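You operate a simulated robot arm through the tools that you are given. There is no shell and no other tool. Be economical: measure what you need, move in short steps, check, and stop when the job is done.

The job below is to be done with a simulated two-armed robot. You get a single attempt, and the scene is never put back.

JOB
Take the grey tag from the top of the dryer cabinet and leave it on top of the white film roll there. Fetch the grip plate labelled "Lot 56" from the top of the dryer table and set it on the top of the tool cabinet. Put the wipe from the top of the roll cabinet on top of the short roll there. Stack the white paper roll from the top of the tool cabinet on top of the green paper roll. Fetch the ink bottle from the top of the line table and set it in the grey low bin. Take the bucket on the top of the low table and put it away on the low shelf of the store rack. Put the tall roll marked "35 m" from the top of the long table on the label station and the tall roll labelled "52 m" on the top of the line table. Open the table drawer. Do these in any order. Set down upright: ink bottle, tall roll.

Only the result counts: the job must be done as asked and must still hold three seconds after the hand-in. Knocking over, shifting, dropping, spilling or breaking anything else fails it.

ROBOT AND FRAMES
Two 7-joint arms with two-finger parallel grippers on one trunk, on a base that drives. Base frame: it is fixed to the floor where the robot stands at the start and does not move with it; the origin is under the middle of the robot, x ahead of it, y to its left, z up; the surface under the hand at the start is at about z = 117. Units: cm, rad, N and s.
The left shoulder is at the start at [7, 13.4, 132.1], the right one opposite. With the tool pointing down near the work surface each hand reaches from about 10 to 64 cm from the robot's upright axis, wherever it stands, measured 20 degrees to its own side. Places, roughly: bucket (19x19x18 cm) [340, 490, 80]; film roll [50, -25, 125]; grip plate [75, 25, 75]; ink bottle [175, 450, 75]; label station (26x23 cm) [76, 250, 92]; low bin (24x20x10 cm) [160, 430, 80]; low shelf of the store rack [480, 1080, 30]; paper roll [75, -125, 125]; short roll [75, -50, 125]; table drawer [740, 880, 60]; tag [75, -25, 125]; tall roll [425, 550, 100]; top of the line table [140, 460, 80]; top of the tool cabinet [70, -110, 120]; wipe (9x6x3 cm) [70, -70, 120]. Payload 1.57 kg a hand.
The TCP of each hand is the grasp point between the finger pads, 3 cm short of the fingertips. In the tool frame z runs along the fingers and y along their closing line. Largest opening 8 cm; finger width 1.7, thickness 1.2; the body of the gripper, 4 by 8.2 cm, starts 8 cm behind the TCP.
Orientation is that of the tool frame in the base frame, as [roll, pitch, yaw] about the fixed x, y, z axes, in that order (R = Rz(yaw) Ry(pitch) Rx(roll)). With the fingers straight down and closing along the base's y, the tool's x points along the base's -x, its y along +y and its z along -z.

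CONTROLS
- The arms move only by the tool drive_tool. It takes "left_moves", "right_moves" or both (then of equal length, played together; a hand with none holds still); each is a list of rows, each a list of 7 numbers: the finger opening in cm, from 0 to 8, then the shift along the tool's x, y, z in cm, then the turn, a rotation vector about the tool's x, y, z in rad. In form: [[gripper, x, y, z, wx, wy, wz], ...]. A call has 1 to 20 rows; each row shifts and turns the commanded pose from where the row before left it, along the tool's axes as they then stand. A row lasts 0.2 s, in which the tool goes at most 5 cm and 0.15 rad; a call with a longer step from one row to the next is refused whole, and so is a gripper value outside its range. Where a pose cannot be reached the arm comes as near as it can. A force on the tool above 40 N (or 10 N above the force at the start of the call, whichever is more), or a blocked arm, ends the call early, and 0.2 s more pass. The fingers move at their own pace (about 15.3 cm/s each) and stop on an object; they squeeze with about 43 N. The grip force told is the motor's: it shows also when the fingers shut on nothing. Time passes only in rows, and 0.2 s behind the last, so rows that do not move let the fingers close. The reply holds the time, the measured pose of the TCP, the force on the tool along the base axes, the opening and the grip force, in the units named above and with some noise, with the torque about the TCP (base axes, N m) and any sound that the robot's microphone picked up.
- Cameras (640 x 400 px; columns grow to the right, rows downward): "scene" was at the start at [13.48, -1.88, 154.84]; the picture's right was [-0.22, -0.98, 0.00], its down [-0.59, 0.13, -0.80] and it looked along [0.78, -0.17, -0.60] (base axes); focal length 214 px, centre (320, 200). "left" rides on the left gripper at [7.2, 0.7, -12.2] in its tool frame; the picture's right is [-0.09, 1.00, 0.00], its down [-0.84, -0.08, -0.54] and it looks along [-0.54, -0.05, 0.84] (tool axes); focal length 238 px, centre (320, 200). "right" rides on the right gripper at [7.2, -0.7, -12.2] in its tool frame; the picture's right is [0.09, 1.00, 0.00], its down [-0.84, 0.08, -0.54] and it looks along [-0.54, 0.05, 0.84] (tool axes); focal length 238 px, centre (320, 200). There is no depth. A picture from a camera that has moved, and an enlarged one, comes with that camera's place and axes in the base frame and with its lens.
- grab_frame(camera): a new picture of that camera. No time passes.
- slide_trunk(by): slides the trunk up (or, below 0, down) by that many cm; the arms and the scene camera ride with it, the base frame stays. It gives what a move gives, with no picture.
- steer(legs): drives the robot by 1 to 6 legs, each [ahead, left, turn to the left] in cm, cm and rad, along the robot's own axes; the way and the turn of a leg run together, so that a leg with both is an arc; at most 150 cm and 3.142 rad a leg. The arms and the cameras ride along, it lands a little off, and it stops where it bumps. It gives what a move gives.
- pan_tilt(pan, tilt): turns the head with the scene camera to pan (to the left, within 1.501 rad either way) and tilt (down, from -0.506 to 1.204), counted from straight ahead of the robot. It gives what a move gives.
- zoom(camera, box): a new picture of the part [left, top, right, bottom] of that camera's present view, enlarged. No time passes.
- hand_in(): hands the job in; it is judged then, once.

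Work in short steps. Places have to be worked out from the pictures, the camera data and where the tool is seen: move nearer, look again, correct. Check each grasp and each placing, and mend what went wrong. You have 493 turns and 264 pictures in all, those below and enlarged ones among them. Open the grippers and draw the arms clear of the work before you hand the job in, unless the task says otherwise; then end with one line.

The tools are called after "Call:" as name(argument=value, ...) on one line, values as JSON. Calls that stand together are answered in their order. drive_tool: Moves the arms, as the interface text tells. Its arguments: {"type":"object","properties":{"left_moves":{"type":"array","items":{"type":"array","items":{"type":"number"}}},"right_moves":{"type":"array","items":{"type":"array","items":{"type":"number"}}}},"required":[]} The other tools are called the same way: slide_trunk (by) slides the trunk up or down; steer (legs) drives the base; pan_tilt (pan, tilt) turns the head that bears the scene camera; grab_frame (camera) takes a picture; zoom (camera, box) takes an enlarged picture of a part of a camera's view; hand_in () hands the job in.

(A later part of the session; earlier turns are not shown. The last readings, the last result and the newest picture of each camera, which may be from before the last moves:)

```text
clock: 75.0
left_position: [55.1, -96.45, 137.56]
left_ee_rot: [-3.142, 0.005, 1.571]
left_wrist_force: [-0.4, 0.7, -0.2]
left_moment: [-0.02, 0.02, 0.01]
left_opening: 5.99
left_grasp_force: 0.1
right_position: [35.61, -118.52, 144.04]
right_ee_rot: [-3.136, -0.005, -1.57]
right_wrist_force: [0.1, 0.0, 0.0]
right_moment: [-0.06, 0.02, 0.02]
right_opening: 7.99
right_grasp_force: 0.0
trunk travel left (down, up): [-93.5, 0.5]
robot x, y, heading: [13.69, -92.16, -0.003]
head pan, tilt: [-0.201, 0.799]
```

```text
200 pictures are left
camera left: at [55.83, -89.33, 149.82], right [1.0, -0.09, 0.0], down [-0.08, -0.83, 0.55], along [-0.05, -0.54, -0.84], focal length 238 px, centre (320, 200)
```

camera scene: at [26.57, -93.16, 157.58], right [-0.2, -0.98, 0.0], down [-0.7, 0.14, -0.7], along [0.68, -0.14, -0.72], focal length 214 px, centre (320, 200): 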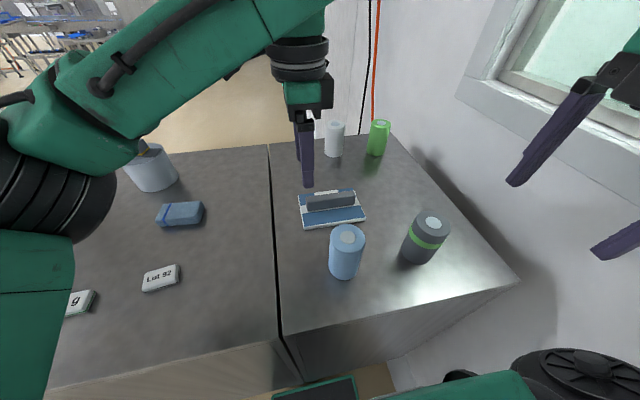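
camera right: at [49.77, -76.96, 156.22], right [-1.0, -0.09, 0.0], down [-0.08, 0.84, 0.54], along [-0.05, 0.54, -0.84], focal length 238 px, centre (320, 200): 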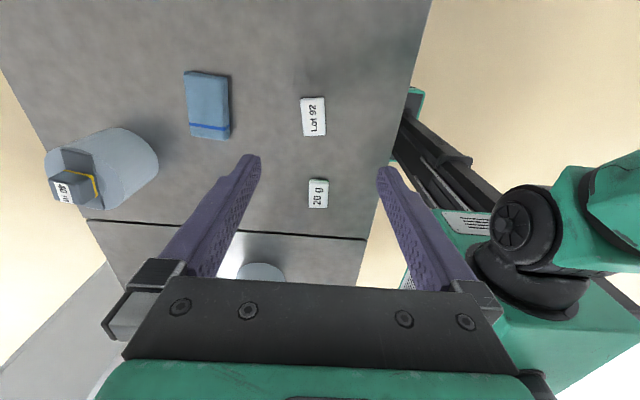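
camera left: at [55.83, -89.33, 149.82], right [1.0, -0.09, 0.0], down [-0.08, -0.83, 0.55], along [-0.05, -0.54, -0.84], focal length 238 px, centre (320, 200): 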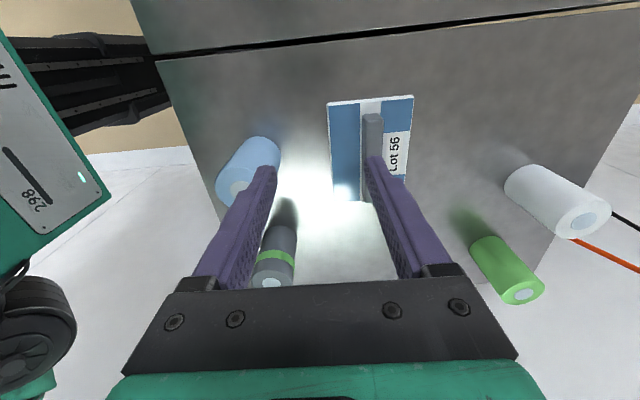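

Grip plate is done. Next the white paper roll with the right hand and a forward-tilted tool. I move the left hand aside (left/back) and yaw the right hand back.

Call:
drive_tool(left_moves=[[6, 4, 0, -0.5, 0, 0, 0], [6, 4, 0, -0.5, 0, 0, 0], [6, 4, 0, -0.5, 0, 0, 0], [6, 4, -1, -0.5, 0, 0, 0], [6, 4, -2, 0, 0, 0, 0], [6, 4, -3, 0, 0, 0, 0], [6, 2, -4, 0, 0, 0, 0], [6, 0, -4, 0, 0, 0, 0], [6, 0, 0, 0, 0, 0, 0], [6, 0, 0, 0, 0, 0, 0], [6, 0, 0, 0, 0, 0, 0]], right_moves=[[8, 0, 0, 0, 0, 0, 0.143], [8, 0, 0, 0, 0, 0, 0.143], [8, 0, 0, 0, 0, 0, 0.143], [8, 0, 0, 0, 0, 0, 0.143], [8, 0, 0, 0, 0, 0, 0.143], [8, 0, 0, 0, 0, 0, 0.143], [8, 0, 0, 0, 0, 0, 0.143], [8, 0, 0, 0, 0, 0, 0.143], [8, 0, 0, 0, 0, 0, 0.143], [8, 0, 0, 0, 0, 0, 0.143], [8, 0, 0, 0, 0, 0, 0.141]])

Call:
steer(legs=[[1.5, 0, 0]])

Call:
drive_tool(right_moves=[[8, -1, 2, 0, 0, -0.14, 0], [8, -1, 2, 0, 0, -0.14, 0], [8, -1, 2, 0, 0, -0.14, 0], [8, -1, 1, 0, 0, -0.14, 0], [8, -1, 0, 0, 0, -0.14, 0], [8, 0, 0, 0, 0, 0, 0]])

Call:
grab_frame(camera="scene")

Call:
grab_frame(camera="right")

```text
clock: 77.4
left_position: [40.38, -70.97, 139.66]
left_ee_rot: [3.14, 0.001, 1.569]
left_wrist_force: [0.2, -0.9, 0.8]
left_moment: [0.01, -0.01, 0.01]
left_opening: 6.0
left_grasp_force: 0.2
right_position: [35.5, -119.07, 143.92]
right_ee_rot: [3.14, 0.005, 3.138]
right_wrist_force: [-0.6, -0.7, 0.5]
right_moment: [0.01, -0.04, -0.01]
right_opening: 7.97
right_grasp_force: 0.0
trunk travel left (down, up): [-93.5, 0.5]
robot x, y, heading: [14.06, -92.15, -0.001]
head pan, tilt: [-0.201, 0.799]
```

```text
clock: 78.2
left_position: [41.54, -71.11, 139.71]
left_ee_rot: [3.139, 0.003, 1.569]
left_wrist_force: [-1.0, -0.4, -0.5]
left_moment: [0.0, -0.04, -0.02]
left_opening: 6.01
left_grasp_force: 0.1
right_position: [36.72, -119.08, 143.96]
right_ee_rot: [-3.141, 0.007, 3.141]
right_wrist_force: [-0.3, 0.3, 0.6]
right_moment: [0.02, -0.04, 0.02]
right_opening: 8.01
right_grasp_force: 0.0
trunk travel left (down, up): [-93.5, 0.5]
robot x, y, heading: [14.81, -92.16, -0.002]
head pan, tilt: [-0.201, 0.799]
```

```text
clock: 79.6
left_position: [41.84, -71.04, 139.62]
left_ee_rot: [3.14, -0.001, 1.569]
left_wrist_force: [-0.2, 0.3, -0.4]
left_moment: [-0.01, -0.01, 0.02]
left_opening: 5.99
left_grasp_force: 0.1
right_position: [41.8, -111.83, 145.21]
right_ee_rot: [3.14, 0.707, 3.14]
right_wrist_force: [-0.4, 0.2, 0.5]
right_moment: [0.02, -0.02, 0.0]
right_opening: 8.0
right_grasp_force: 0.0
trunk travel left (down, up): [-93.5, 0.5]
robot x, y, heading: [14.53, -92.24, -0.003]
head pan, tilt: [-0.201, 0.799]
```

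```text
199 pictures are left
camera scene: at [27.98, -93.74, 157.58], right [-0.2, -0.98, 0.0], down [-0.7, 0.14, -0.7], along [0.68, -0.14, -0.72], focal length 214 px, centre (320, 200)
```

scene: 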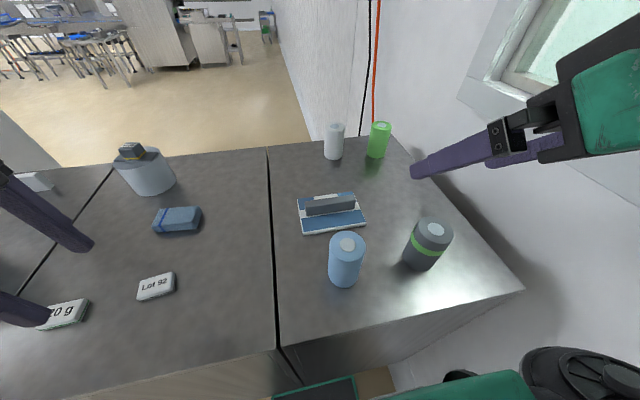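

```text
198 pictures are left
camera right: at [28.61, -112.68, 149.79], right [-0.07, 1.0, -0.06], down [0.28, 0.08, 0.96], along [0.96, 0.05, -0.29], focal length 238 px, centre (320, 200)
```

right: 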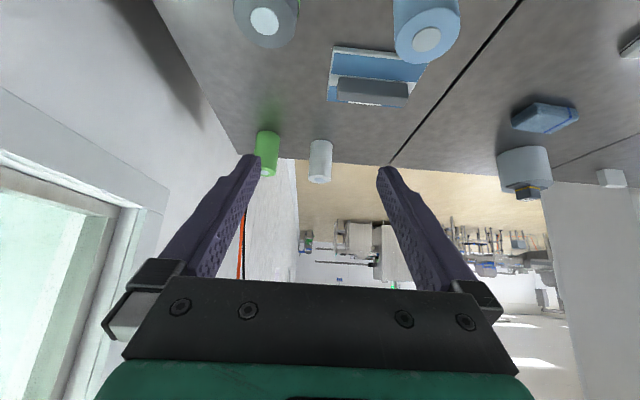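

White roll: centre ≈[86, -110.3], z 117–127; green ≈[84.5,-124.5]. I move the tilted right hand along to a pre-grasp point [77.7, -110.3, 133].

Call:
drive_tool(right_moves=[[8, -2.18, 0.2, 3.6, 0, 0, 0], [8, -2.18, 0.2, 3.6, 0, 0, 0], [8, -2.18, 0.2, 3.6, 0, 0, 0], [8, -2.18, 0.2, 3.6, 0, 0, 0], [8, -2.18, 0.2, 3.6, 0, 0, 0], [8, -2.18, 0.2, 3.6, 0, 0, 0], [8, -2.18, 0.2, 3.6, 0, 0, 0], [8, -2.18, 0.1, 3.6, 0, 0, 0], [8, -2.18, 0, 3.6, 0, 0, 0], [8, 0, 0, 0, 0, 0, 0]])

Call:
grab_frame(camera="scene")

Call:
grab_frame(camera="right")

```text
clock: 81.8
left_position: [41.85, -71.15, 139.67]
left_ee_rot: [3.14, -0.001, 1.57]
left_wrist_force: [-0.1, 0.2, -0.6]
left_moment: [0.03, -0.02, -0.03]
left_opening: 5.99
left_grasp_force: 0.0
right_position: [77.78, -110.73, 133.73]
right_ee_rot: [-3.141, 0.706, -3.141]
right_wrist_force: [-0.5, -0.9, 1.2]
right_moment: [0.0, -0.02, 0.01]
right_opening: 8.01
right_grasp_force: 0.1
trunk travel left (down, up): [-93.5, 0.5]
robot x, y, heading: [15.0, -91.95, 0.0]
head pan, tilt: [-0.201, 0.799]
```

```text
197 pictures are left
camera scene: at [28.03, -93.77, 157.57], right [-0.2, -0.98, 0.0], down [-0.7, 0.14, -0.7], along [0.68, -0.14, -0.72], focal length 214 px, centre (320, 200)
```

scene: 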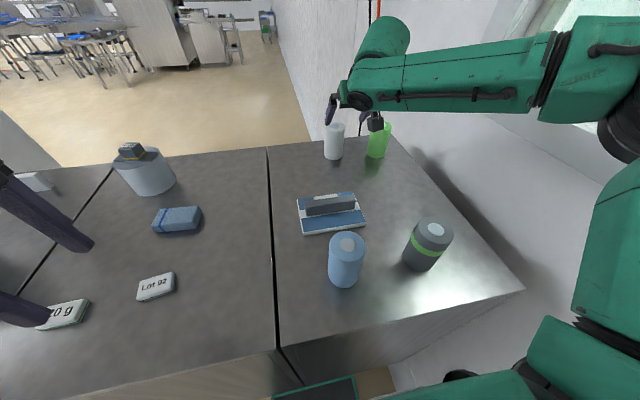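

```text
196 pictures are left
camera right: at [64.47, -111.48, 138.31], right [-0.07, 1.0, -0.06], down [0.29, 0.08, 0.96], along [0.96, 0.05, -0.29], focal length 238 px, centre (320, 200)
```

right: 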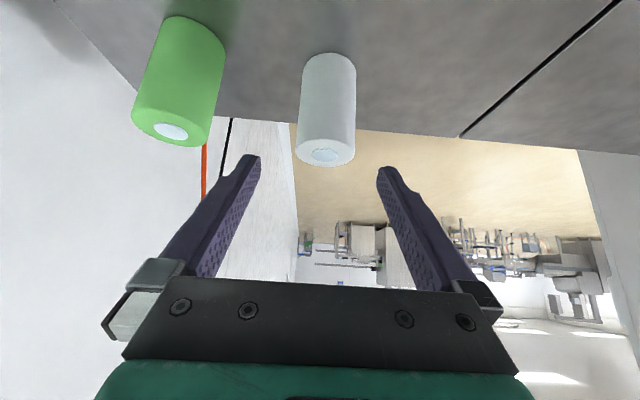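

White roll centre computes to [86.1, -110.2]; advance along the fingers 13.5 cm to straddle it.

Call:
drive_tool(right_moves=[[8, 0.14, 0.5, 3.4, 0, 0, 0], [8, 0.14, 0, 3.4, 0, 0, 0], [8, 0.14, 0, 3.4, 0, 0, 0], [8, 0.14, 0, 3.3, 0, 0, 0], [8, 0, 0, 0, 0, 0, 0]])

Call:
grab_frame(camera="right")

Call:
zoom(camera="scene", box=[290, 90, 410, 190])

```text
clock: 83.0
left_position: [42.02, -71.11, 139.62]
left_ee_rot: [-3.14, 0.001, 1.568]
left_wrist_force: [2.1, 0.1, 0.2]
left_moment: [-0.02, 0.02, 0.03]
left_opening: 6.03
left_grasp_force: 0.1
right_position: [83.57, -111.57, 122.89]
right_ee_rot: [3.139, 0.705, -3.14]
right_wrist_force: [0.2, -0.4, 0.0]
right_moment: [0.0, 0.0, -0.01]
right_opening: 8.01
right_grasp_force: 0.1
right hand out of reach, approached as far as the arm can: row 3, 4
trunk travel left (down, up): [-93.5, 0.5]
robot x, y, heading: [14.98, -92.09, 0.004]
head pan, tilt: [-0.201, 0.799]
```

```text
195 pictures are left
camera right: at [70.22, -112.29, 127.63], right [-0.07, 1.0, -0.06], down [0.29, 0.08, 0.96], along [0.96, 0.05, -0.29], focal length 238 px, centre (320, 200)
```

right: 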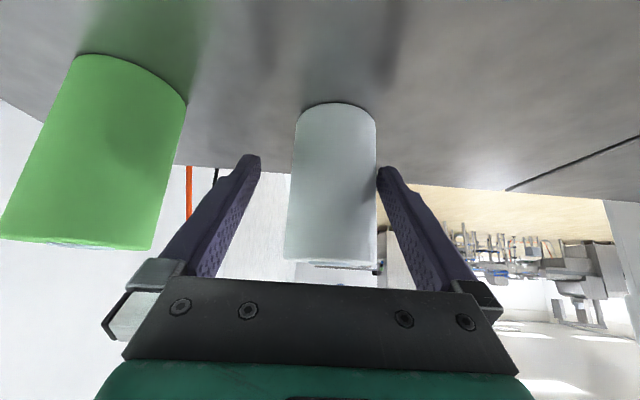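

```text
4.00 times, centred on (350, 140) of scene
camera zoom: at [28.13, -93.7, 157.57], right [-0.2, -0.98, 0.0], down [-0.7, 0.14, -0.7], along [0.68, -0.14, -0.72], focal length 858 px, centre (200, 440)
```

zoom: 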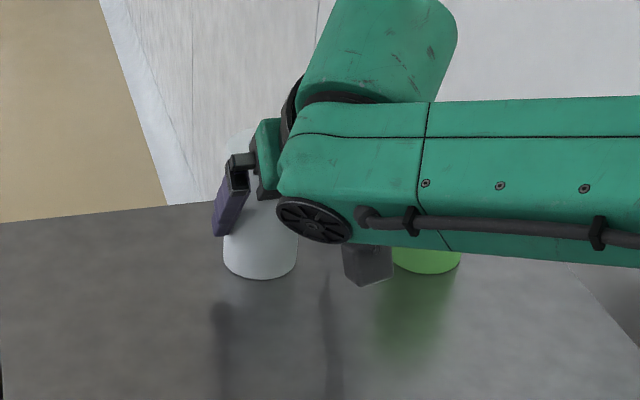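

Slightly out of reach at this tilt. I back off along the fingers, tilt further to ~1.05 rad, and creep the base 1 cm ahead.

Call:
drive_tool(right_moves=[[8, 0, 0.3, -4, 0, 0, 0], [8, 0, 0.5, -4, 0, 0, 0], [8, 0, 0.5, -4, 0, 0, 0], [8, 0, 0, 0, 0, -0.12, 0], [8, 0, 0, 0, 0, -0.12, 0], [8, 0, 0, 0, 0, -0.11, 0], [8, 0, 0, 0, 0, 0, 0]])

Call:
steer(legs=[[1, 0, 0]])

Call:
grab_frame(camera="right")

```text
clock: 84.6
left_position: [41.96, -71.01, 139.47]
left_ee_rot: [3.14, 0.002, 1.568]
left_wrist_force: [0.2, -0.2, -0.3]
left_moment: [-0.01, 0.02, 0.0]
left_opening: 5.99
left_grasp_force: 0.0
right_position: [75.6, -109.95, 132.29]
right_ee_rot: [3.138, 1.053, 3.14]
right_wrist_force: [0.9, 0.4, 0.3]
right_moment: [0.02, 0.01, -0.01]
right_opening: 8.02
right_grasp_force: 0.1
trunk travel left (down, up): [-93.5, 0.5]
robot x, y, heading: [15.23, -92.35, 0.003]
head pan, tilt: [-0.201, 0.799]
```

```text
clock: 85.5
left_position: [42.63, -71.07, 139.73]
left_ee_rot: [3.141, 0.002, 1.57]
left_wrist_force: [-0.4, 0.1, 0.3]
left_moment: [-0.01, -0.01, 0.02]
left_opening: 6.01
left_grasp_force: 0.0
right_position: [76.39, -109.84, 132.31]
right_ee_rot: [3.141, 1.055, -3.14]
right_wrist_force: [-0.8, 0.4, -0.3]
right_moment: [0.01, 0.0, -0.02]
right_opening: 8.0
right_grasp_force: 0.1
trunk travel left (down, up): [-93.5, 0.5]
robot x, y, heading: [16.46, -92.12, -0.004]
head pan, tilt: [-0.201, 0.799]
stopped in leg 1: the robot was blocked; the commanded pose is now the measured one
```

```text
193 pictures are left
camera right: at [62.23, -110.66, 132.01], right [-0.05, 1.0, -0.08], down [-0.06, 0.08, 1.0], along [1.0, 0.05, 0.06], focal length 238 px, centre (320, 200)
```

right: 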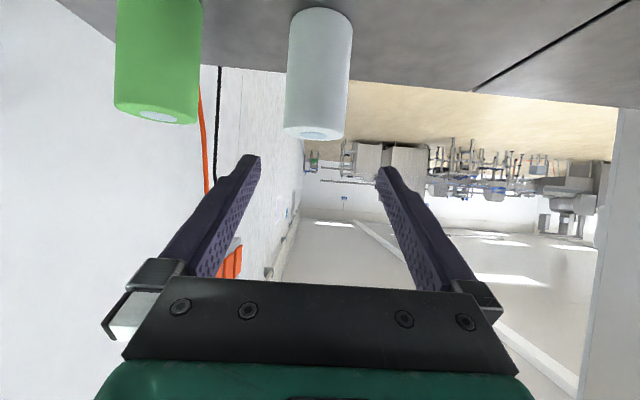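

White roll centre [86.1, -110.5]. Advance to straddle it at z≈123.5.

Call:
drive_tool(right_moves=[[8, 0.71, -0.3, 3.18, 0, 0, 0], [8, 0.71, -0.35, 3.18, 0, 0, 0], [8, 0.71, 0, 3.18, 0, 0, 0], [8, 0.71, 0, 3.18, 0, 0, 0], [8, 0, 0, 0, 0, 0, 0]])

Call:
grab_frame(camera="right")

```text
clock: 86.7
left_position: [42.71, -71.04, 139.55]
left_ee_rot: [3.14, 0.001, 1.57]
left_wrist_force: [0.5, -0.6, -0.8]
left_moment: [0.0, -0.03, 0.0]
left_opening: 5.98
left_grasp_force: 0.0
right_position: [86.35, -110.27, 123.65]
right_ee_rot: [3.14, 1.052, -3.14]
right_wrist_force: [0.2, 0.7, -0.8]
right_moment: [0.01, 0.0, 0.02]
right_opening: 8.02
right_grasp_force: 0.0
trunk travel left (down, up): [-93.5, 0.5]
robot x, y, heading: [16.06, -92.02, -0.004]
head pan, tilt: [-0.201, 0.799]
```

```text
192 pictures are left
camera right: at [72.26, -111.03, 123.36], right [-0.05, 1.0, -0.08], down [-0.06, 0.08, 1.0], along [1.0, 0.05, 0.05], focal length 238 px, centre (320, 200)
```

right: 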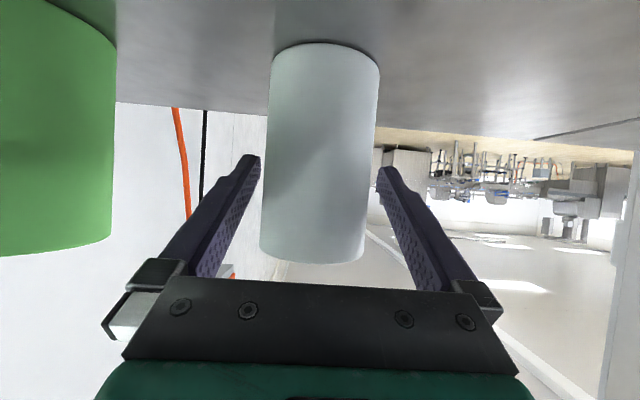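

Well centred. Close the fingers.

Call:
drive_tool(right_moves=[[6, 0, 0, 0, 0, 0, 0], [4.5, 0, 0, 0, 0, 0, 0], [4.5, 0, 0, 0, 0, 0, 0], [4.5, 0, 0, 0, 0, 0, 0]])

Call:
grab_frame(camera="right")

```text
clock: 87.7
left_position: [42.83, -71.11, 139.8]
left_ee_rot: [3.141, 0.0, 1.569]
left_wrist_force: [0.0, 0.2, -0.5]
left_moment: [-0.01, -0.02, -0.02]
left_opening: 5.99
left_grasp_force: 0.2
right_position: [86.32, -110.18, 123.68]
right_ee_rot: [3.141, 1.057, -3.14]
right_wrist_force: [1.4, -0.1, 1.6]
right_moment: [0.04, -0.06, -0.05]
right_opening: 5.89
right_grasp_force: 43.0
trunk travel left (down, up): [-93.5, 0.5]
robot x, y, heading: [15.87, -92.1, 0.001]
head pan, tilt: [-0.201, 0.799]
```

```text
191 pictures are left
camera right: at [72.26, -111.02, 123.4], right [-0.05, 1.0, -0.08], down [-0.06, 0.08, 1.0], along [1.0, 0.05, 0.06], focal length 238 px, centre (320, 200)
```

right: 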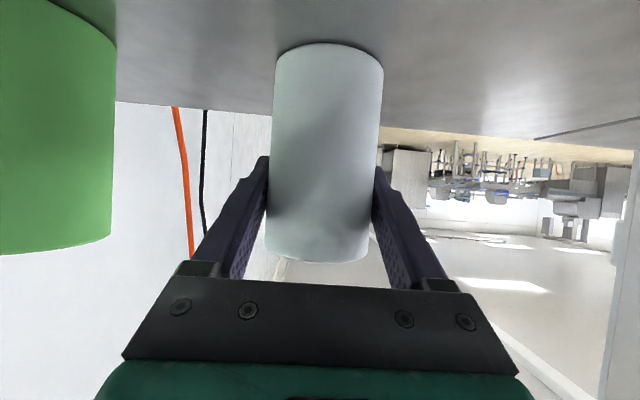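

Held. Lift 14 cm with a slight pull back.

Call:
drive_tool(right_moves=[[4.5, -1.73, 0, -1.0, 0, 0, 0], [4.5, -2.54, 0, -2.61, 0, 0, 0], [4.5, -2.54, 0, -2.61, 0, 0, 0], [4.5, -2.54, 0, -2.61, 0, 0, 0], [4.5, -2.54, 0, -2.61, 0, 0, 0], [4.5, 0, 0, 0, 0, 0, 0]])

Call:
grab_frame(camera="right")

Call:
grab_frame(camera="scene")

```text
clock: 89.1
left_position: [42.82, -71.02, 139.71]
left_ee_rot: [3.141, -0.002, 1.569]
left_wrist_force: [-0.3, 0.4, -0.5]
left_moment: [0.02, -0.01, 0.02]
left_opening: 5.98
left_grasp_force: 0.0
right_position: [81.88, -110.85, 139.61]
right_ee_rot: [3.141, 1.053, -3.141]
right_wrist_force: [0.5, -0.3, -1.0]
right_moment: [-0.02, -0.02, -0.02]
right_opening: 5.86
right_grasp_force: 43.0
trunk travel left (down, up): [-93.5, 0.5]
robot x, y, heading: [16.16, -92.26, 0.0]
head pan, tilt: [-0.201, 0.799]
```

```text
190 pictures are left
camera right: at [67.84, -111.59, 139.4], right [-0.05, 1.0, -0.08], down [-0.06, 0.08, 1.0], along [1.0, 0.05, 0.05], focal length 238 px, centre (320, 200)
```

right: 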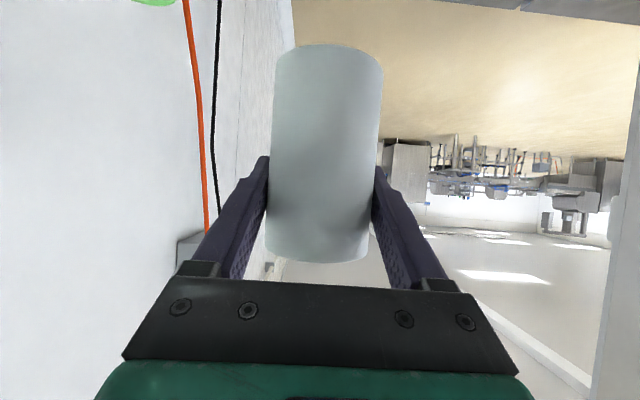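

```text
189 pictures are left
camera scene: at [28.89, -93.72, 157.57], right [-0.2, -0.98, 0.0], down [-0.7, 0.14, -0.7], along [0.68, -0.14, -0.72], focal length 214 px, centre (320, 200)
```

scene: 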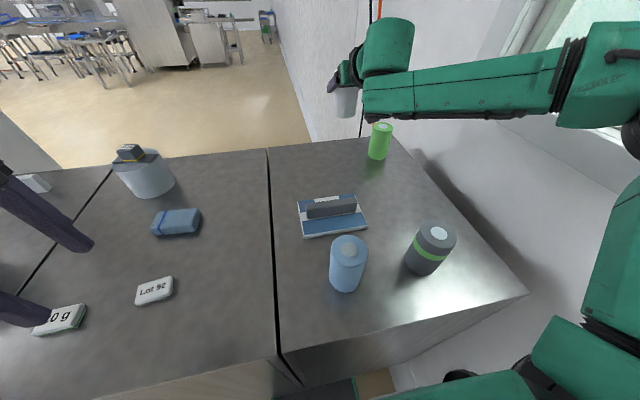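

Zoom on the green roll's top to locate it.

Call:
zoom(camera="scene", box=[320, 80, 420, 170])

```text
4.44 times, centred on (370, 125) of scene
camera zoom: at [28.89, -93.72, 157.57], right [-0.2, -0.98, 0.0], down [-0.7, 0.14, -0.7], along [0.68, -0.14, -0.72], focal length 953 px, centre (98, 533)
```

zoom: 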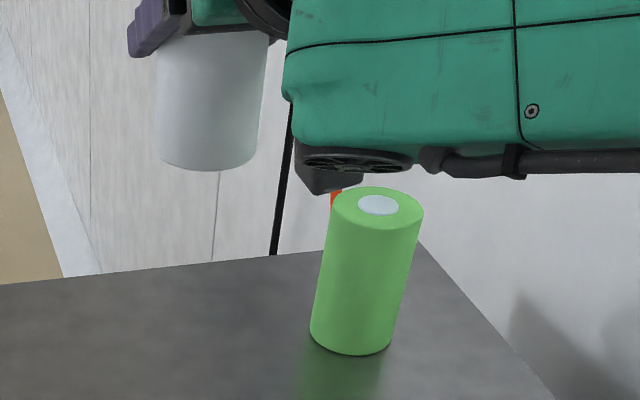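

Green roll centre [84.2, -124.2], top ≈127. Move the white roll over it at height.

Call:
drive_tool(right_moves=[[4.5, -0.31, -3.35, 0.54, 0, 0, 0], [4.5, -0.31, -3.35, 0.54, 0, 0, 0], [4.5, -0.31, -3.35, 0.54, 0, 0, 0], [4.5, -0.31, -3.35, 0.54, 0, 0, 0], [4.5, 0, 0, 0, 0, 0, 0]])

Call:
grab_frame(camera="scene")

Call:
grab_frame(camera="right")

```text
clock: 90.3
left_position: [42.75, -71.1, 139.64]
left_ee_rot: [3.139, 0.0, 1.569]
left_wrist_force: [-0.1, -1.1, 1.2]
left_moment: [0.02, -0.02, 0.02]
left_opening: 6.0
left_grasp_force: 0.1
right_position: [84.5, -124.32, 139.48]
right_ee_rot: [3.14, 1.054, -3.141]
right_wrist_force: [0.2, 0.8, -0.8]
right_moment: [-0.01, -0.03, 0.01]
right_opening: 5.85
right_grasp_force: 42.9
trunk travel left (down, up): [-93.5, 0.5]
robot x, y, heading: [15.95, -92.14, 0.003]
head pan, tilt: [-0.201, 0.799]
```

```text
187 pictures are left
camera scene: at [28.88, -93.73, 157.57], right [-0.2, -0.98, 0.0], down [-0.7, 0.14, -0.7], along [0.68, -0.14, -0.72], focal length 214 px, centre (320, 200)
```

scene: 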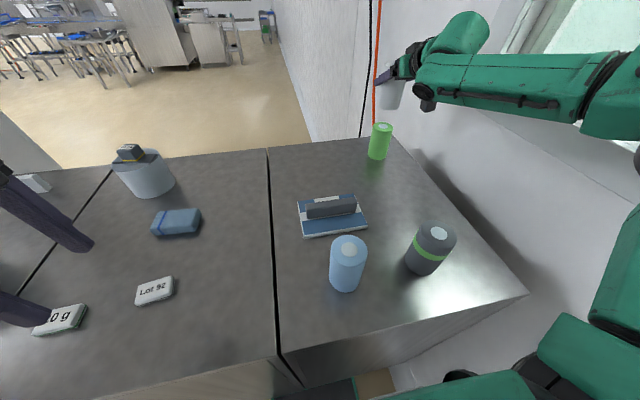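

```text
186 pictures are left
camera right: at [70.44, -125.05, 139.25], right [-0.05, 1.0, -0.08], down [-0.06, 0.08, 1.0], along [1.0, 0.05, 0.06], focal length 238 px, centre (320, 200)
```

right: 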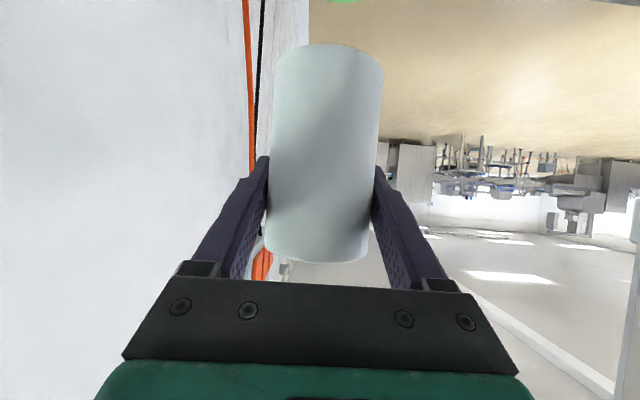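

Aligned by coordinates. Lower to leave ~1 cm gap and check.

Call:
drive_tool(right_moves=[[4.5, 1.3, 0, 0.75, 0, 0, 0], [4.5, 1.3, 0, 0.75, 0, 0, 0], [4.5, 1.1, 0, 0.63, 0, 0, 0], [4.5, 0, 0, 0, 0, 0, 0]])

Call:
zoom(camera="scene", box=[340, 60, 440, 170])

Call:
grab_frame(camera="right")

```text
clock: 91.3
left_position: [42.86, -71.04, 139.72]
left_ee_rot: [3.14, -0.001, 1.569]
left_wrist_force: [0.3, 0.8, -0.5]
left_moment: [0.02, 0.03, -0.01]
left_opening: 6.01
left_grasp_force: 0.1
right_position: [84.62, -123.88, 135.39]
right_ee_rot: [3.14, 1.053, 3.141]
right_wrist_force: [-0.6, -0.1, -0.3]
right_moment: [0.02, -0.02, 0.02]
right_opening: 5.85
right_grasp_force: 42.9
trunk travel left (down, up): [-93.5, 0.5]
robot x, y, heading: [15.82, -92.26, -0.001]
head pan, tilt: [-0.201, 0.799]
```

```text
3.64 times, centred on (390, 115) of scene
camera zoom: at [28.9, -93.71, 157.57], right [-0.2, -0.98, 0.0], down [-0.7, 0.14, -0.7], along [0.68, -0.14, -0.72], focal length 780 px, centre (66, 509)
```

zoom: 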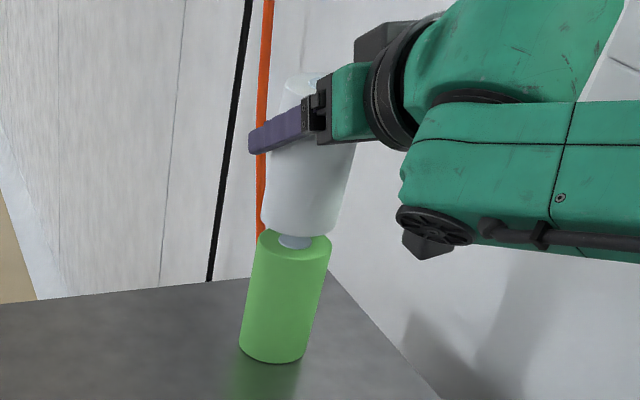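

```text
184 pictures are left
camera right: at [70.46, -124.78, 135.05], right [-0.05, 1.0, -0.08], down [-0.06, 0.08, 1.0], along [1.0, 0.05, 0.05], focal length 238 px, centre (320, 200)
```

right: 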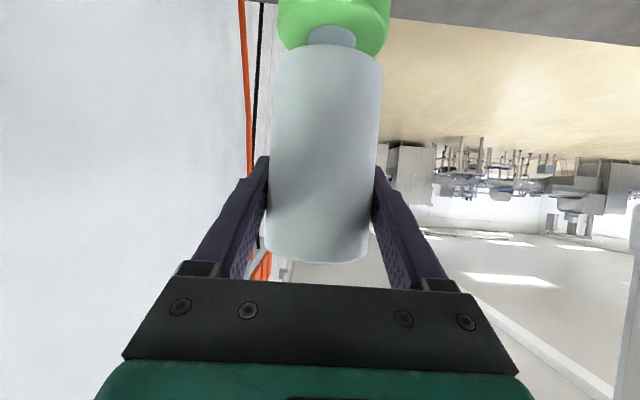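

Small offset: shift x -0.6, y +0.15, then lower until contact.

Call:
drive_tool(right_moves=[[4.5, 0.3, 0.15, -0.52, 0, 0, 0], [4.5, 0.5, 0, 0.3, 0, 0, 0], [4.5, 0.4, 0, 0.23, 0, 0, 0], [4.5, 0.26, 0, 0.15, 0, 0, 0], [4.5, 0, 0, 0, 0, 0, 0]])

Call:
grab_frame(camera="right")

```text
clock: 92.5
left_position: [42.86, -71.12, 139.64]
left_ee_rot: [3.141, -0.001, 1.569]
left_wrist_force: [-0.5, 0.7, 0.0]
left_moment: [0.02, -0.04, 0.01]
left_opening: 6.02
left_grasp_force: 0.0
right_position: [83.84, -123.8, 133.82]
right_ee_rot: [3.141, 1.054, 3.141]
right_wrist_force: [0.0, 0.0, 0.3]
right_moment: [0.01, 0.03, 0.03]
right_opening: 5.86
right_grasp_force: 42.9
trunk travel left (down, up): [-93.5, 0.5]
robot x, y, heading: [15.86, -92.34, 0.001]
head pan, tilt: [-0.201, 0.799]
```

```text
183 pictures are left
camera right: at [69.87, -124.57, 133.65], right [-0.05, 1.0, -0.08], down [-0.06, 0.08, 1.0], along [1.0, 0.05, 0.05], focal length 238 px, centre (320, 200)
```

right: 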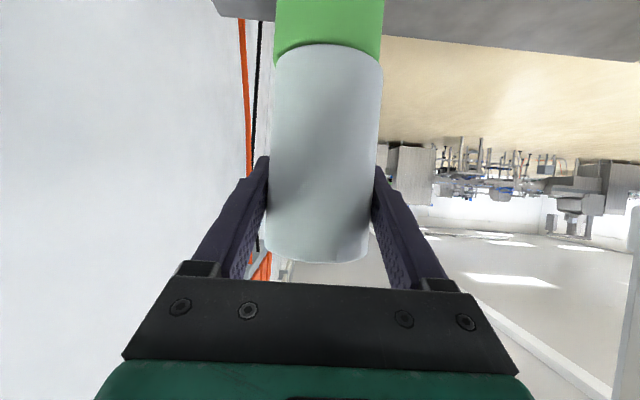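

Well aligned. Continue in tiny steps to contact.

Call:
drive_tool(right_moves=[[4.5, 0.17, 0, 0.1, 0, 0, 0], [4.5, 0.17, 0, 0.1, 0, 0, 0], [4.5, 0, 0, 0, 0, 0, 0]])

```text
clock: 93.3
left_position: [42.67, -70.97, 139.66]
left_ee_rot: [3.141, 0.0, 1.568]
left_wrist_force: [0.9, -0.9, -0.2]
left_moment: [0.03, -0.02, 0.0]
left_opening: 6.01
left_grasp_force: 0.1
right_position: [83.94, -123.65, 133.63]
right_ee_rot: [3.141, 1.059, -3.14]
right_wrist_force: [0.3, 0.7, 3.8]
right_moment: [0.05, -0.09, -0.02]
right_opening: 5.86
right_grasp_force: 42.9
trunk travel left (down, up): [-93.5, 0.5]
robot x, y, heading: [15.68, -92.18, 0.006]
head pan, tilt: [-0.201, 0.799]
```

Touching (≈4 N). Open slowly.

Call:
drive_tool(right_moves=[[5.8, 0.04, 0, 0.02, 0, 0, 0], [6.4, 0, 0, 0, 0, 0, 0], [7.2, 0, 0, 0, 0, 0, 0], [8, 0, 0, 0, 0, 0, 0], [8, 0, 0, 0, 0, 0, 0]])

Call:
grab_frame(camera="right")

```text
clock: 94.5
left_position: [42.88, -71.05, 139.77]
left_ee_rot: [3.14, 0.002, 1.569]
left_wrist_force: [-0.4, 0.4, 0.2]
left_moment: [0.02, -0.02, 0.0]
left_opening: 5.99
left_grasp_force: 0.0
right_position: [83.89, -123.77, 133.37]
right_ee_rot: [3.139, 1.053, -3.141]
right_wrist_force: [-0.1, 0.4, 0.0]
right_moment: [-0.03, -0.01, -0.01]
right_opening: 8.03
right_grasp_force: 0.0
trunk travel left (down, up): [-93.5, 0.5]
robot x, y, heading: [16.29, -91.94, -0.001]
head pan, tilt: [-0.201, 0.799]
```

```text
182 pictures are left
camera right: at [69.86, -124.59, 133.17], right [-0.05, 1.0, -0.08], down [-0.06, 0.08, 1.0], along [1.0, 0.05, 0.05], focal length 238 px, centre (320, 200)
```

right: 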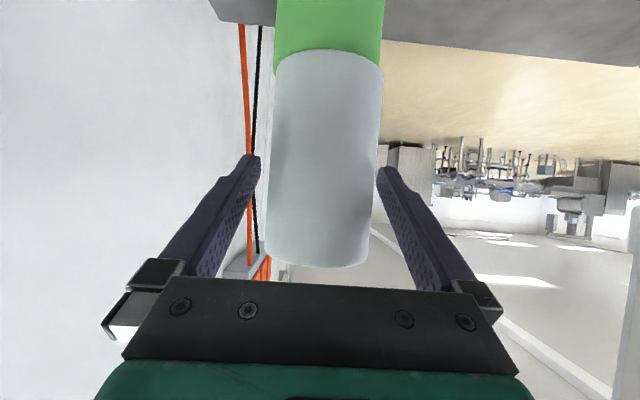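

Stable on the green roll. Retreat straight back along the fingers.

Call:
drive_tool(right_moves=[[8, 0, 0.3, -2, 0, 0, 0], [8, 0, 0, -4, 0, 0, 0], [8, 0, 0, -4, 0, 0, 0], [8, 0, 0, -4, 0, 0, 0], [8, 0, 0, -4, 0, 0, 0], [8, 0, 0, -4, 0, 0, 0], [8, 0, 0, 0, 0, 0, 0]])

Call:
grab_frame(camera="scene")

```text
clock: 96.1
left_position: [42.82, -71.17, 139.61]
left_ee_rot: [-3.141, 0.001, 1.569]
left_wrist_force: [0.3, 0.1, 0.1]
left_moment: [0.0, 0.03, 0.03]
left_opening: 5.97
left_grasp_force: 0.1
right_position: [64.45, -123.31, 144.28]
right_ee_rot: [-3.141, 1.055, -3.139]
right_wrist_force: [-0.6, 0.0, 0.7]
right_moment: [-0.01, 0.01, 0.0]
right_opening: 8.0
right_grasp_force: 0.1
trunk travel left (down, up): [-93.5, 0.5]
robot x, y, heading: [16.0, -92.33, 0.001]
head pan, tilt: [-0.201, 0.799]
```

```text
181 pictures are left
camera scene: at [28.97, -93.68, 157.56], right [-0.2, -0.98, 0.0], down [-0.7, 0.14, -0.7], along [0.68, -0.14, -0.72], focal length 214 px, centre (320, 200)
```

scene: 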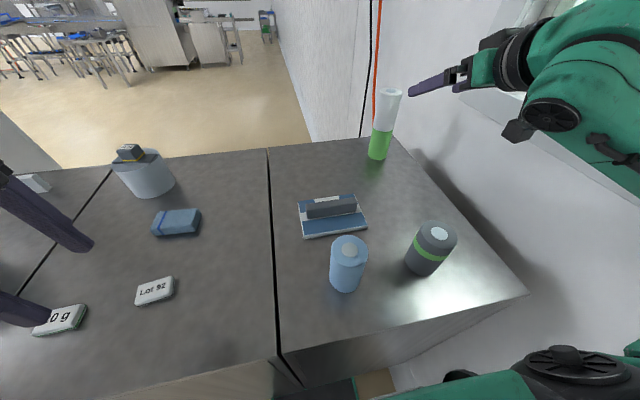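

Paper roll stacked. Now the wipe: pull the right hand back, move robot 14 cm left, bring the left hand (closing along x) over the wipe.

Call:
drive_tool(right_moves=[[8, 0, 2, -4, 0, 0, 0], [8, 0, 2, -4, 0, 0, 0], [8, 0, 2, -4, 0, 0, 0], [8, 0, 0, 0, 0, 0, 0]])

Call:
steer(legs=[[0, 14, 0]])

Call:
drive_tool(left_moves=[[8, -3, 3, 0, 0, 0, 0], [8, -3, 3, 0, 0, 0, 0], [8, -2.5, 3.5, 1, 0, 0, 0], [8, 0, 4, 1, 0, 0, 0], [8, 0, 4, 1, 0, 0, 0], [8, 0, 4, 1, 0, 0, 0], [8, 0, 0, 0, 0, 0, 0]])

Call:
grab_frame(camera="left")

Call:
grab_frame(camera="scene")

```text
clock: 97.1
left_position: [42.84, -71.08, 139.61]
left_ee_rot: [3.139, 0.001, 1.568]
left_wrist_force: [1.1, 0.2, 0.2]
left_moment: [0.01, 0.02, -0.01]
left_opening: 5.98
left_grasp_force: 0.1
right_position: [54.24, -117.59, 150.06]
right_ee_rot: [3.14, 1.053, 3.14]
right_wrist_force: [0.0, 0.9, 0.1]
right_moment: [-0.01, 0.03, -0.02]
right_opening: 8.01
right_grasp_force: 0.0
trunk travel left (down, up): [-93.5, 0.5]
robot x, y, heading: [16.09, -92.3, 0.006]
head pan, tilt: [-0.201, 0.799]
```

```text
clock: 98.4
left_position: [42.82, -57.38, 139.86]
left_ee_rot: [3.14, -0.005, 1.569]
left_wrist_force: [0.1, -0.2, 0.8]
left_moment: [0.04, 0.01, 0.0]
left_opening: 6.01
left_grasp_force: 0.0
right_position: [54.25, -103.91, 149.98]
right_ee_rot: [3.133, 1.056, 3.136]
right_wrist_force: [0.1, 0.7, 0.4]
right_moment: [0.04, -0.01, 0.02]
right_opening: 8.0
right_grasp_force: 0.1
trunk travel left (down, up): [-93.5, 0.5]
robot x, y, heading: [15.99, -78.41, -0.001]
head pan, tilt: [-0.201, 0.799]
```

```text
clock: 100.0
left_position: [64.63, -65.39, 135.53]
left_ee_rot: [3.139, 0.0, 1.569]
left_wrist_force: [-0.5, -0.2, -0.5]
left_moment: [-0.03, -0.02, 0.0]
left_opening: 8.02
left_grasp_force: 0.0
right_position: [54.15, -103.52, 150.16]
right_ee_rot: [-3.141, 1.057, 3.142]
right_wrist_force: [-0.2, 1.1, -0.4]
right_moment: [0.0, -0.02, -0.01]
right_opening: 8.0
right_grasp_force: 0.1
trunk travel left (down, up): [-93.5, 0.5]
robot x, y, heading: [15.96, -78.04, -0.002]
head pan, tilt: [-0.201, 0.799]
```

```text
180 pictures are left
camera left: at [65.23, -58.35, 147.77], right [1.0, -0.09, 0.0], down [-0.08, -0.84, 0.54], along [-0.05, -0.54, -0.84], focal length 238 px, centre (320, 200)
```

left: 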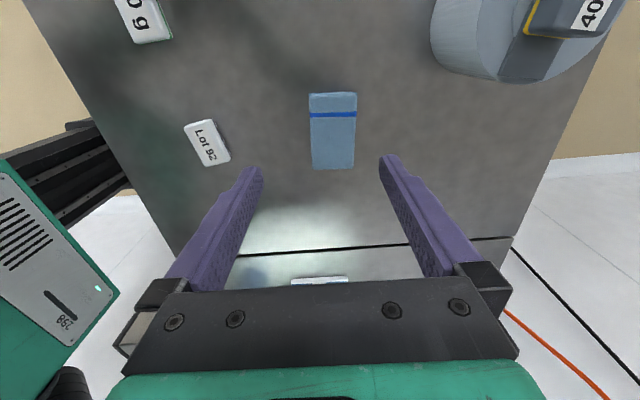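

```text
179 pictures are left
camera scene: at [28.8, -79.57, 157.58], right [-0.2, -0.98, 0.0], down [-0.7, 0.14, -0.7], along [0.68, -0.14, -0.72], focal length 214 px, centre (320, 200)
```

scene: 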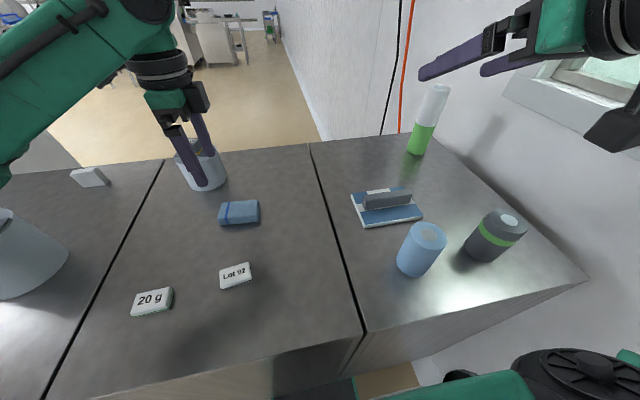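

Wipe centre ≈[66.0, -66.9]. Move over it, down to z≈121.

Call:
drive_tool(left_moves=[[8, -1.5, 1.4, 2, 0, 0, 0], [8, 0, 0, 4, 0, 0, 0], [8, 0, 0, 4, 0, 0, 0], [8, 0, 0, 3, 0, 0, 0], [8, 0, 0, 1.5, 0, 0, 0], [8, 0, 0, 0, 0, 0, 0]])

Call:
grab_frame(camera="left")

```text
clock: 101.4
left_position: [65.68, -66.98, 121.46]
left_ee_rot: [3.141, 0.001, 1.568]
left_wrist_force: [0.0, -0.4, 0.1]
left_moment: [-0.01, 0.01, 0.02]
left_opening: 7.99
left_grasp_force: 0.2
right_position: [54.11, -103.41, 150.23]
right_ee_rot: [3.14, 1.054, 3.141]
right_wrist_force: [0.9, -0.8, 1.0]
right_moment: [0.01, -0.01, -0.04]
right_opening: 7.98
right_grasp_force: 0.1
trunk travel left (down, up): [-93.5, 0.5]
robot x, y, heading: [15.64, -77.84, -0.002]
head pan, tilt: [-0.201, 0.799]
```

```text
178 pictures are left
camera left: at [66.42, -59.87, 133.68], right [1.0, -0.09, 0.0], down [-0.08, -0.84, 0.54], along [-0.05, -0.54, -0.84], focal length 238 px, centre (320, 200)
```

left: 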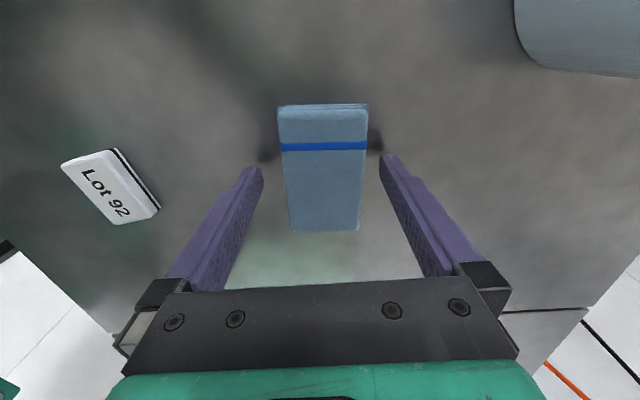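

Centred. Down 1 cm and close.

Call:
drive_tool(left_moves=[[8, 0, 0, 0.5, 0, 0, 0], [8, 0, 0, 0.5, 0, 0, 0], [6, 0, 0, 0, 0, 0, 0], [4.5, 0, 0, 0, 0, 0, 0], [4.5, 0, 0, 0, 0, 0, 0], [4.5, 0, 0, 0, 0, 0, 0]])

Call:
grab_frame(camera="left")

```text
clock: 102.8
left_position: [65.84, -66.99, 120.46]
left_ee_rot: [3.139, -0.001, 1.568]
left_wrist_force: [-1.3, 0.5, 1.1]
left_moment: [-0.06, 0.01, -0.06]
left_opening: 5.32
left_grasp_force: 43.4
right_position: [54.24, -103.47, 150.03]
right_ee_rot: [3.14, 1.054, 3.139]
right_wrist_force: [0.8, -0.8, -0.2]
right_moment: [0.03, 0.03, 0.01]
right_opening: 8.0
right_grasp_force: 0.1
trunk travel left (down, up): [-93.5, 0.5]
robot x, y, heading: [15.78, -77.99, 0.002]
head pan, tilt: [-0.201, 0.799]
```

```text
177 pictures are left
camera left: at [66.39, -59.96, 132.6], right [1.0, -0.09, 0.0], down [-0.08, -0.84, 0.54], along [-0.05, -0.54, -0.84], focal length 238 px, centre (320, 200)
```

left: 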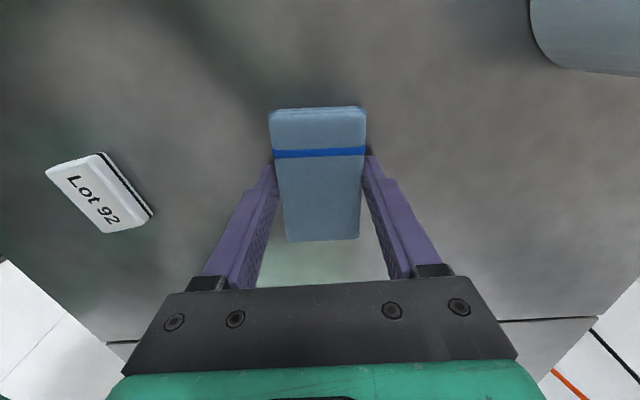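

Held at 5.3 cm. Lift 8 cm, yaw back 90°, and set it down with its long side along x.

Call:
drive_tool(left_moves=[[4.5, 0, 0, -2, 0, 0, 0], [4.5, 0, 0, -3, 0, 0, 0], [4.5, 0, 0, -3, 0, 0, 0], [4.5, 0, 0, 0, 0, 0, -0.143], [4.5, 0, 0, 0, 0, 0, -0.143], [4.5, 0, 0, 0, 0, 0, -0.143], [4.5, 0, 0, 0, 0, 0, -0.143], [4.5, 0, 0, 0, 0, 0, -0.143], [4.5, 0, 0, 0, 0, 0, -0.143], [4.5, 0, 0, 0, 0, 0, -0.143], [4.5, 0, 0, 0, 0, 0, -0.143], [4.5, 0, 0, 0, 0, 0, -0.143], [4.5, 0, 0, 0, 0, 0, -0.143], [4.5, 0, 0, 0, 0, 0, -0.141], [4.5, 0, 0, 0, 0, 0, 0]])

Call:
grab_frame(camera="left")

```text
clock: 106.0
left_position: [65.74, -67.09, 128.1]
left_ee_rot: [3.14, 0.002, 3.141]
left_wrist_force: [0.5, -0.8, 0.4]
left_moment: [0.03, -0.03, -0.01]
left_opening: 5.31
left_grasp_force: 42.8
right_position: [54.19, -103.43, 150.3]
right_ee_rot: [3.139, 1.054, 3.139]
right_wrist_force: [-0.1, 0.3, -0.3]
right_moment: [-0.03, 0.02, -0.02]
right_opening: 7.99
right_grasp_force: 0.0
trunk travel left (down, up): [-93.5, 0.5]
robot x, y, heading: [15.96, -78.07, -0.004]
head pan, tilt: [-0.201, 0.799]
```

```text
176 pictures are left
camera left: at [58.51, -66.45, 140.39], right [0.09, 1.0, 0.0], down [0.84, -0.08, 0.54], along [0.54, -0.05, -0.84], focal length 238 px, centre (320, 200)
```

left: 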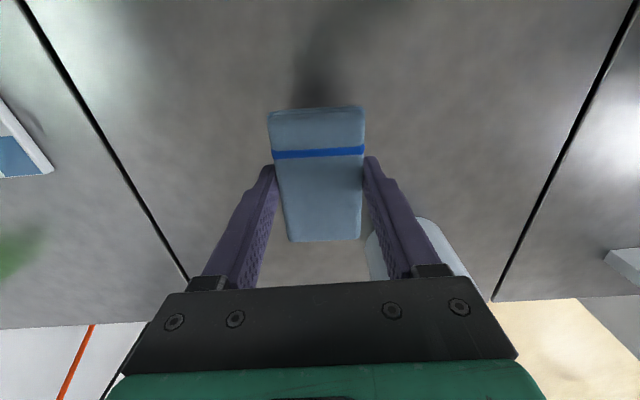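

Set it down here.

Call:
drive_tool(left_moves=[[4.5, 0, 0, 3, 0, 0, 0], [4.5, 0, 0, 3, 0, 0, 0], [4.5, 0, 0, 1, 0, 0, 0], [4.5, 0, 0, 0.4, 0, 0, 0], [4.5, 0, 0, 0, 0, 0, 0]])

```text
clock: 107.2
left_position: [65.61, -67.1, 120.85]
left_ee_rot: [3.141, 0.003, 3.138]
left_wrist_force: [0.4, -0.1, -0.4]
left_moment: [-0.01, 0.0, -0.01]
left_opening: 5.3
left_grasp_force: 42.8
right_position: [54.31, -103.43, 150.16]
right_ee_rot: [3.139, 1.054, 3.139]
right_wrist_force: [0.7, 0.0, 0.1]
right_moment: [0.02, 0.0, -0.04]
right_opening: 8.01
right_grasp_force: 0.2
trunk travel left (down, up): [-93.5, 0.5]
robot x, y, heading: [16.21, -78.0, -0.002]
head pan, tilt: [-0.201, 0.799]
```

Lower a little to contact, open and lift 10 cm, tilting the tool forward on the way.

Call:
drive_tool(left_moves=[[4.5, 0, 0, 0.3, 0, 0, 0], [4.5, 0, 0, 0.1, 0, 0, 0], [6.5, 0, 0, 0, 0, 0, 0], [8, 0, 0, 0, 0, 0, 0], [8, 0, 0, -2, 0, 0, 0], [8, 0, 0, -4, 0, 0, 0], [8, 2, 0, -4, 0, 0, 0], [8, 2, 0, 0, 0, -0.14, 0], [8, 2, 0, 0, 0, -0.14, 0], [8, 0, 0, 0, 0, -0.14, 0], [8, 0, 0, 0, 0, -0.14, 0], [8, 0, 0, 0, 0, -0.14, 0], [8, 0, 0, 0, 0, -0.1, 0], [8, 0, 0, 0, 0, 0, 0]])

Call:
grab_frame(camera="left")

Call:
grab_frame(camera="scene")

```text
clock: 110.2
left_position: [60.51, -67.25, 130.2]
left_ee_rot: [-3.141, 0.801, 3.138]
left_wrist_force: [-0.5, 0.6, 0.4]
left_moment: [0.0, -0.02, 0.01]
left_opening: 7.98
left_grasp_force: 0.2
left hand out of reach, approached as far as the arm can: row 13
right_position: [54.22, -103.61, 150.18]
right_ee_rot: [3.14, 1.056, 3.139]
right_wrist_force: [-0.3, 0.1, -0.5]
right_moment: [0.03, 0.0, 0.0]
right_opening: 8.03
right_grasp_force: 0.0
trunk travel left (down, up): [-93.5, 0.5]
robot x, y, heading: [15.68, -78.26, 0.006]
head pan, tilt: [-0.201, 0.799]
```

```text
175 pictures are left
camera left: at [46.76, -66.6, 133.57], right [0.07, 1.0, 0.07], down [0.19, -0.08, 0.98], along [0.98, -0.05, -0.2], focal length 238 px, centre (320, 200)
```

left: 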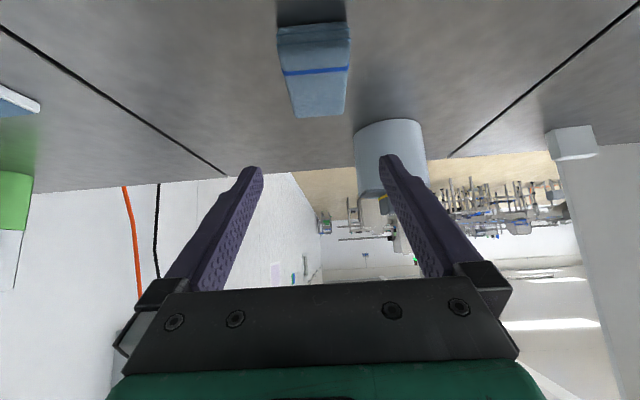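

```text
174 pictures are left
camera scene: at [28.89, -79.67, 157.57], right [-0.2, -0.98, 0.0], down [-0.7, 0.14, -0.7], along [0.68, -0.14, -0.72], focal length 214 px, centre (320, 200)
```

scene: 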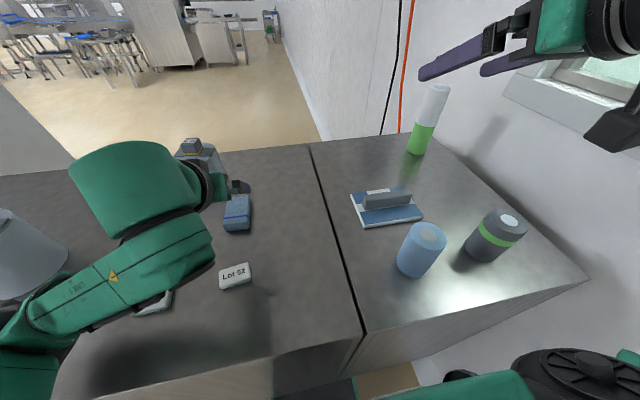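

Wipe now lies along x at centre [65.6, -67.1]. Regrip near its near end with the tilted tool: go to [64.3, -67.1, 120].

Call:
drive_tool(left_moves=[[8, 1.18, 0.05, 2.48, 0, 0, 0], [8, 1.18, 0.05, 2.48, 0, 0, 0], [8, 1.18, 0, 2.48, 0, 0, 0], [8, 1.1, 0, 2.4, 0, 0, 0], [8, 0, 0, 0, 0, 0, 0]])

Call:
grab_frame(camera="left")

Call:
zoom(camera="scene", box=[100, 130, 300, 280])

```text
clock: 111.4
left_position: [67.14, -66.53, 127.08]
left_ee_rot: [3.1, 0.971, 3.127]
left_wrist_force: [0.3, 0.3, -1.0]
left_moment: [0.01, -0.01, -0.05]
left_opening: 8.01
left_grasp_force: 0.1
right_position: [54.75, -104.15, 149.91]
right_ee_rot: [3.13, 1.051, 3.13]
right_wrist_force: [0.9, 0.1, -0.1]
right_moment: [0.01, 0.02, 0.0]
right_opening: 8.01
right_grasp_force: 0.0
trunk travel left (down, up): [-93.5, 0.5]
robot x, y, heading: [16.04, -77.44, 0.002]
head pan, tilt: [-0.201, 0.799]
stopped in row 5 (left hand): the arm was blocked; the commanded pose is now the measured one
```

```text
173 pictures are left
camera left: at [52.94, -66.1, 128.15], right [0.03, 0.99, 0.1], down [0.03, -0.1, 0.99], along [1.0, -0.03, -0.03], focal length 238 px, centre (320, 200)
```

left: 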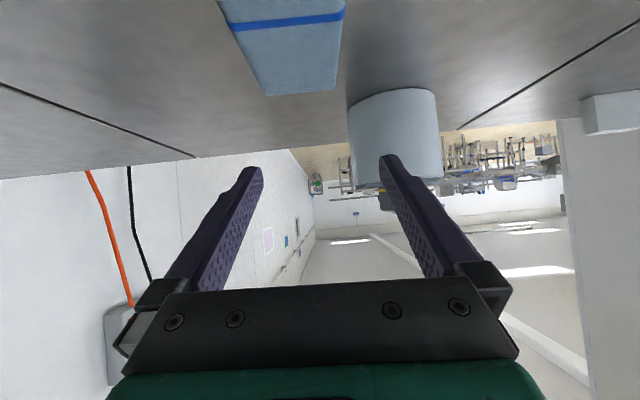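

```text
2.67 times, centred on (200, 205) of scene
camera zoom: at [29.47, -80.32, 157.55], right [-0.2, -0.98, 0.0], down [-0.71, 0.15, -0.69], along [0.68, -0.14, -0.72], focal length 572 px, centre (640, 187)
```

zoom: 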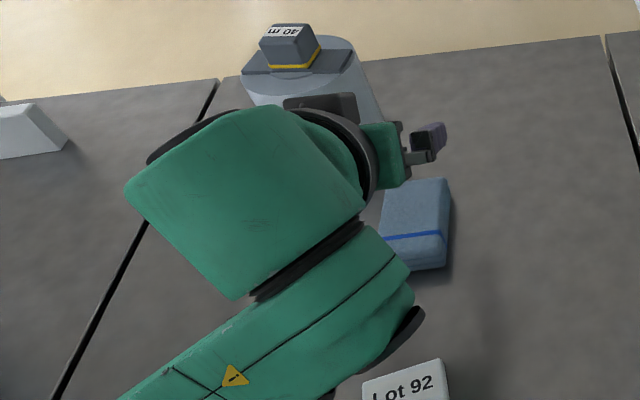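

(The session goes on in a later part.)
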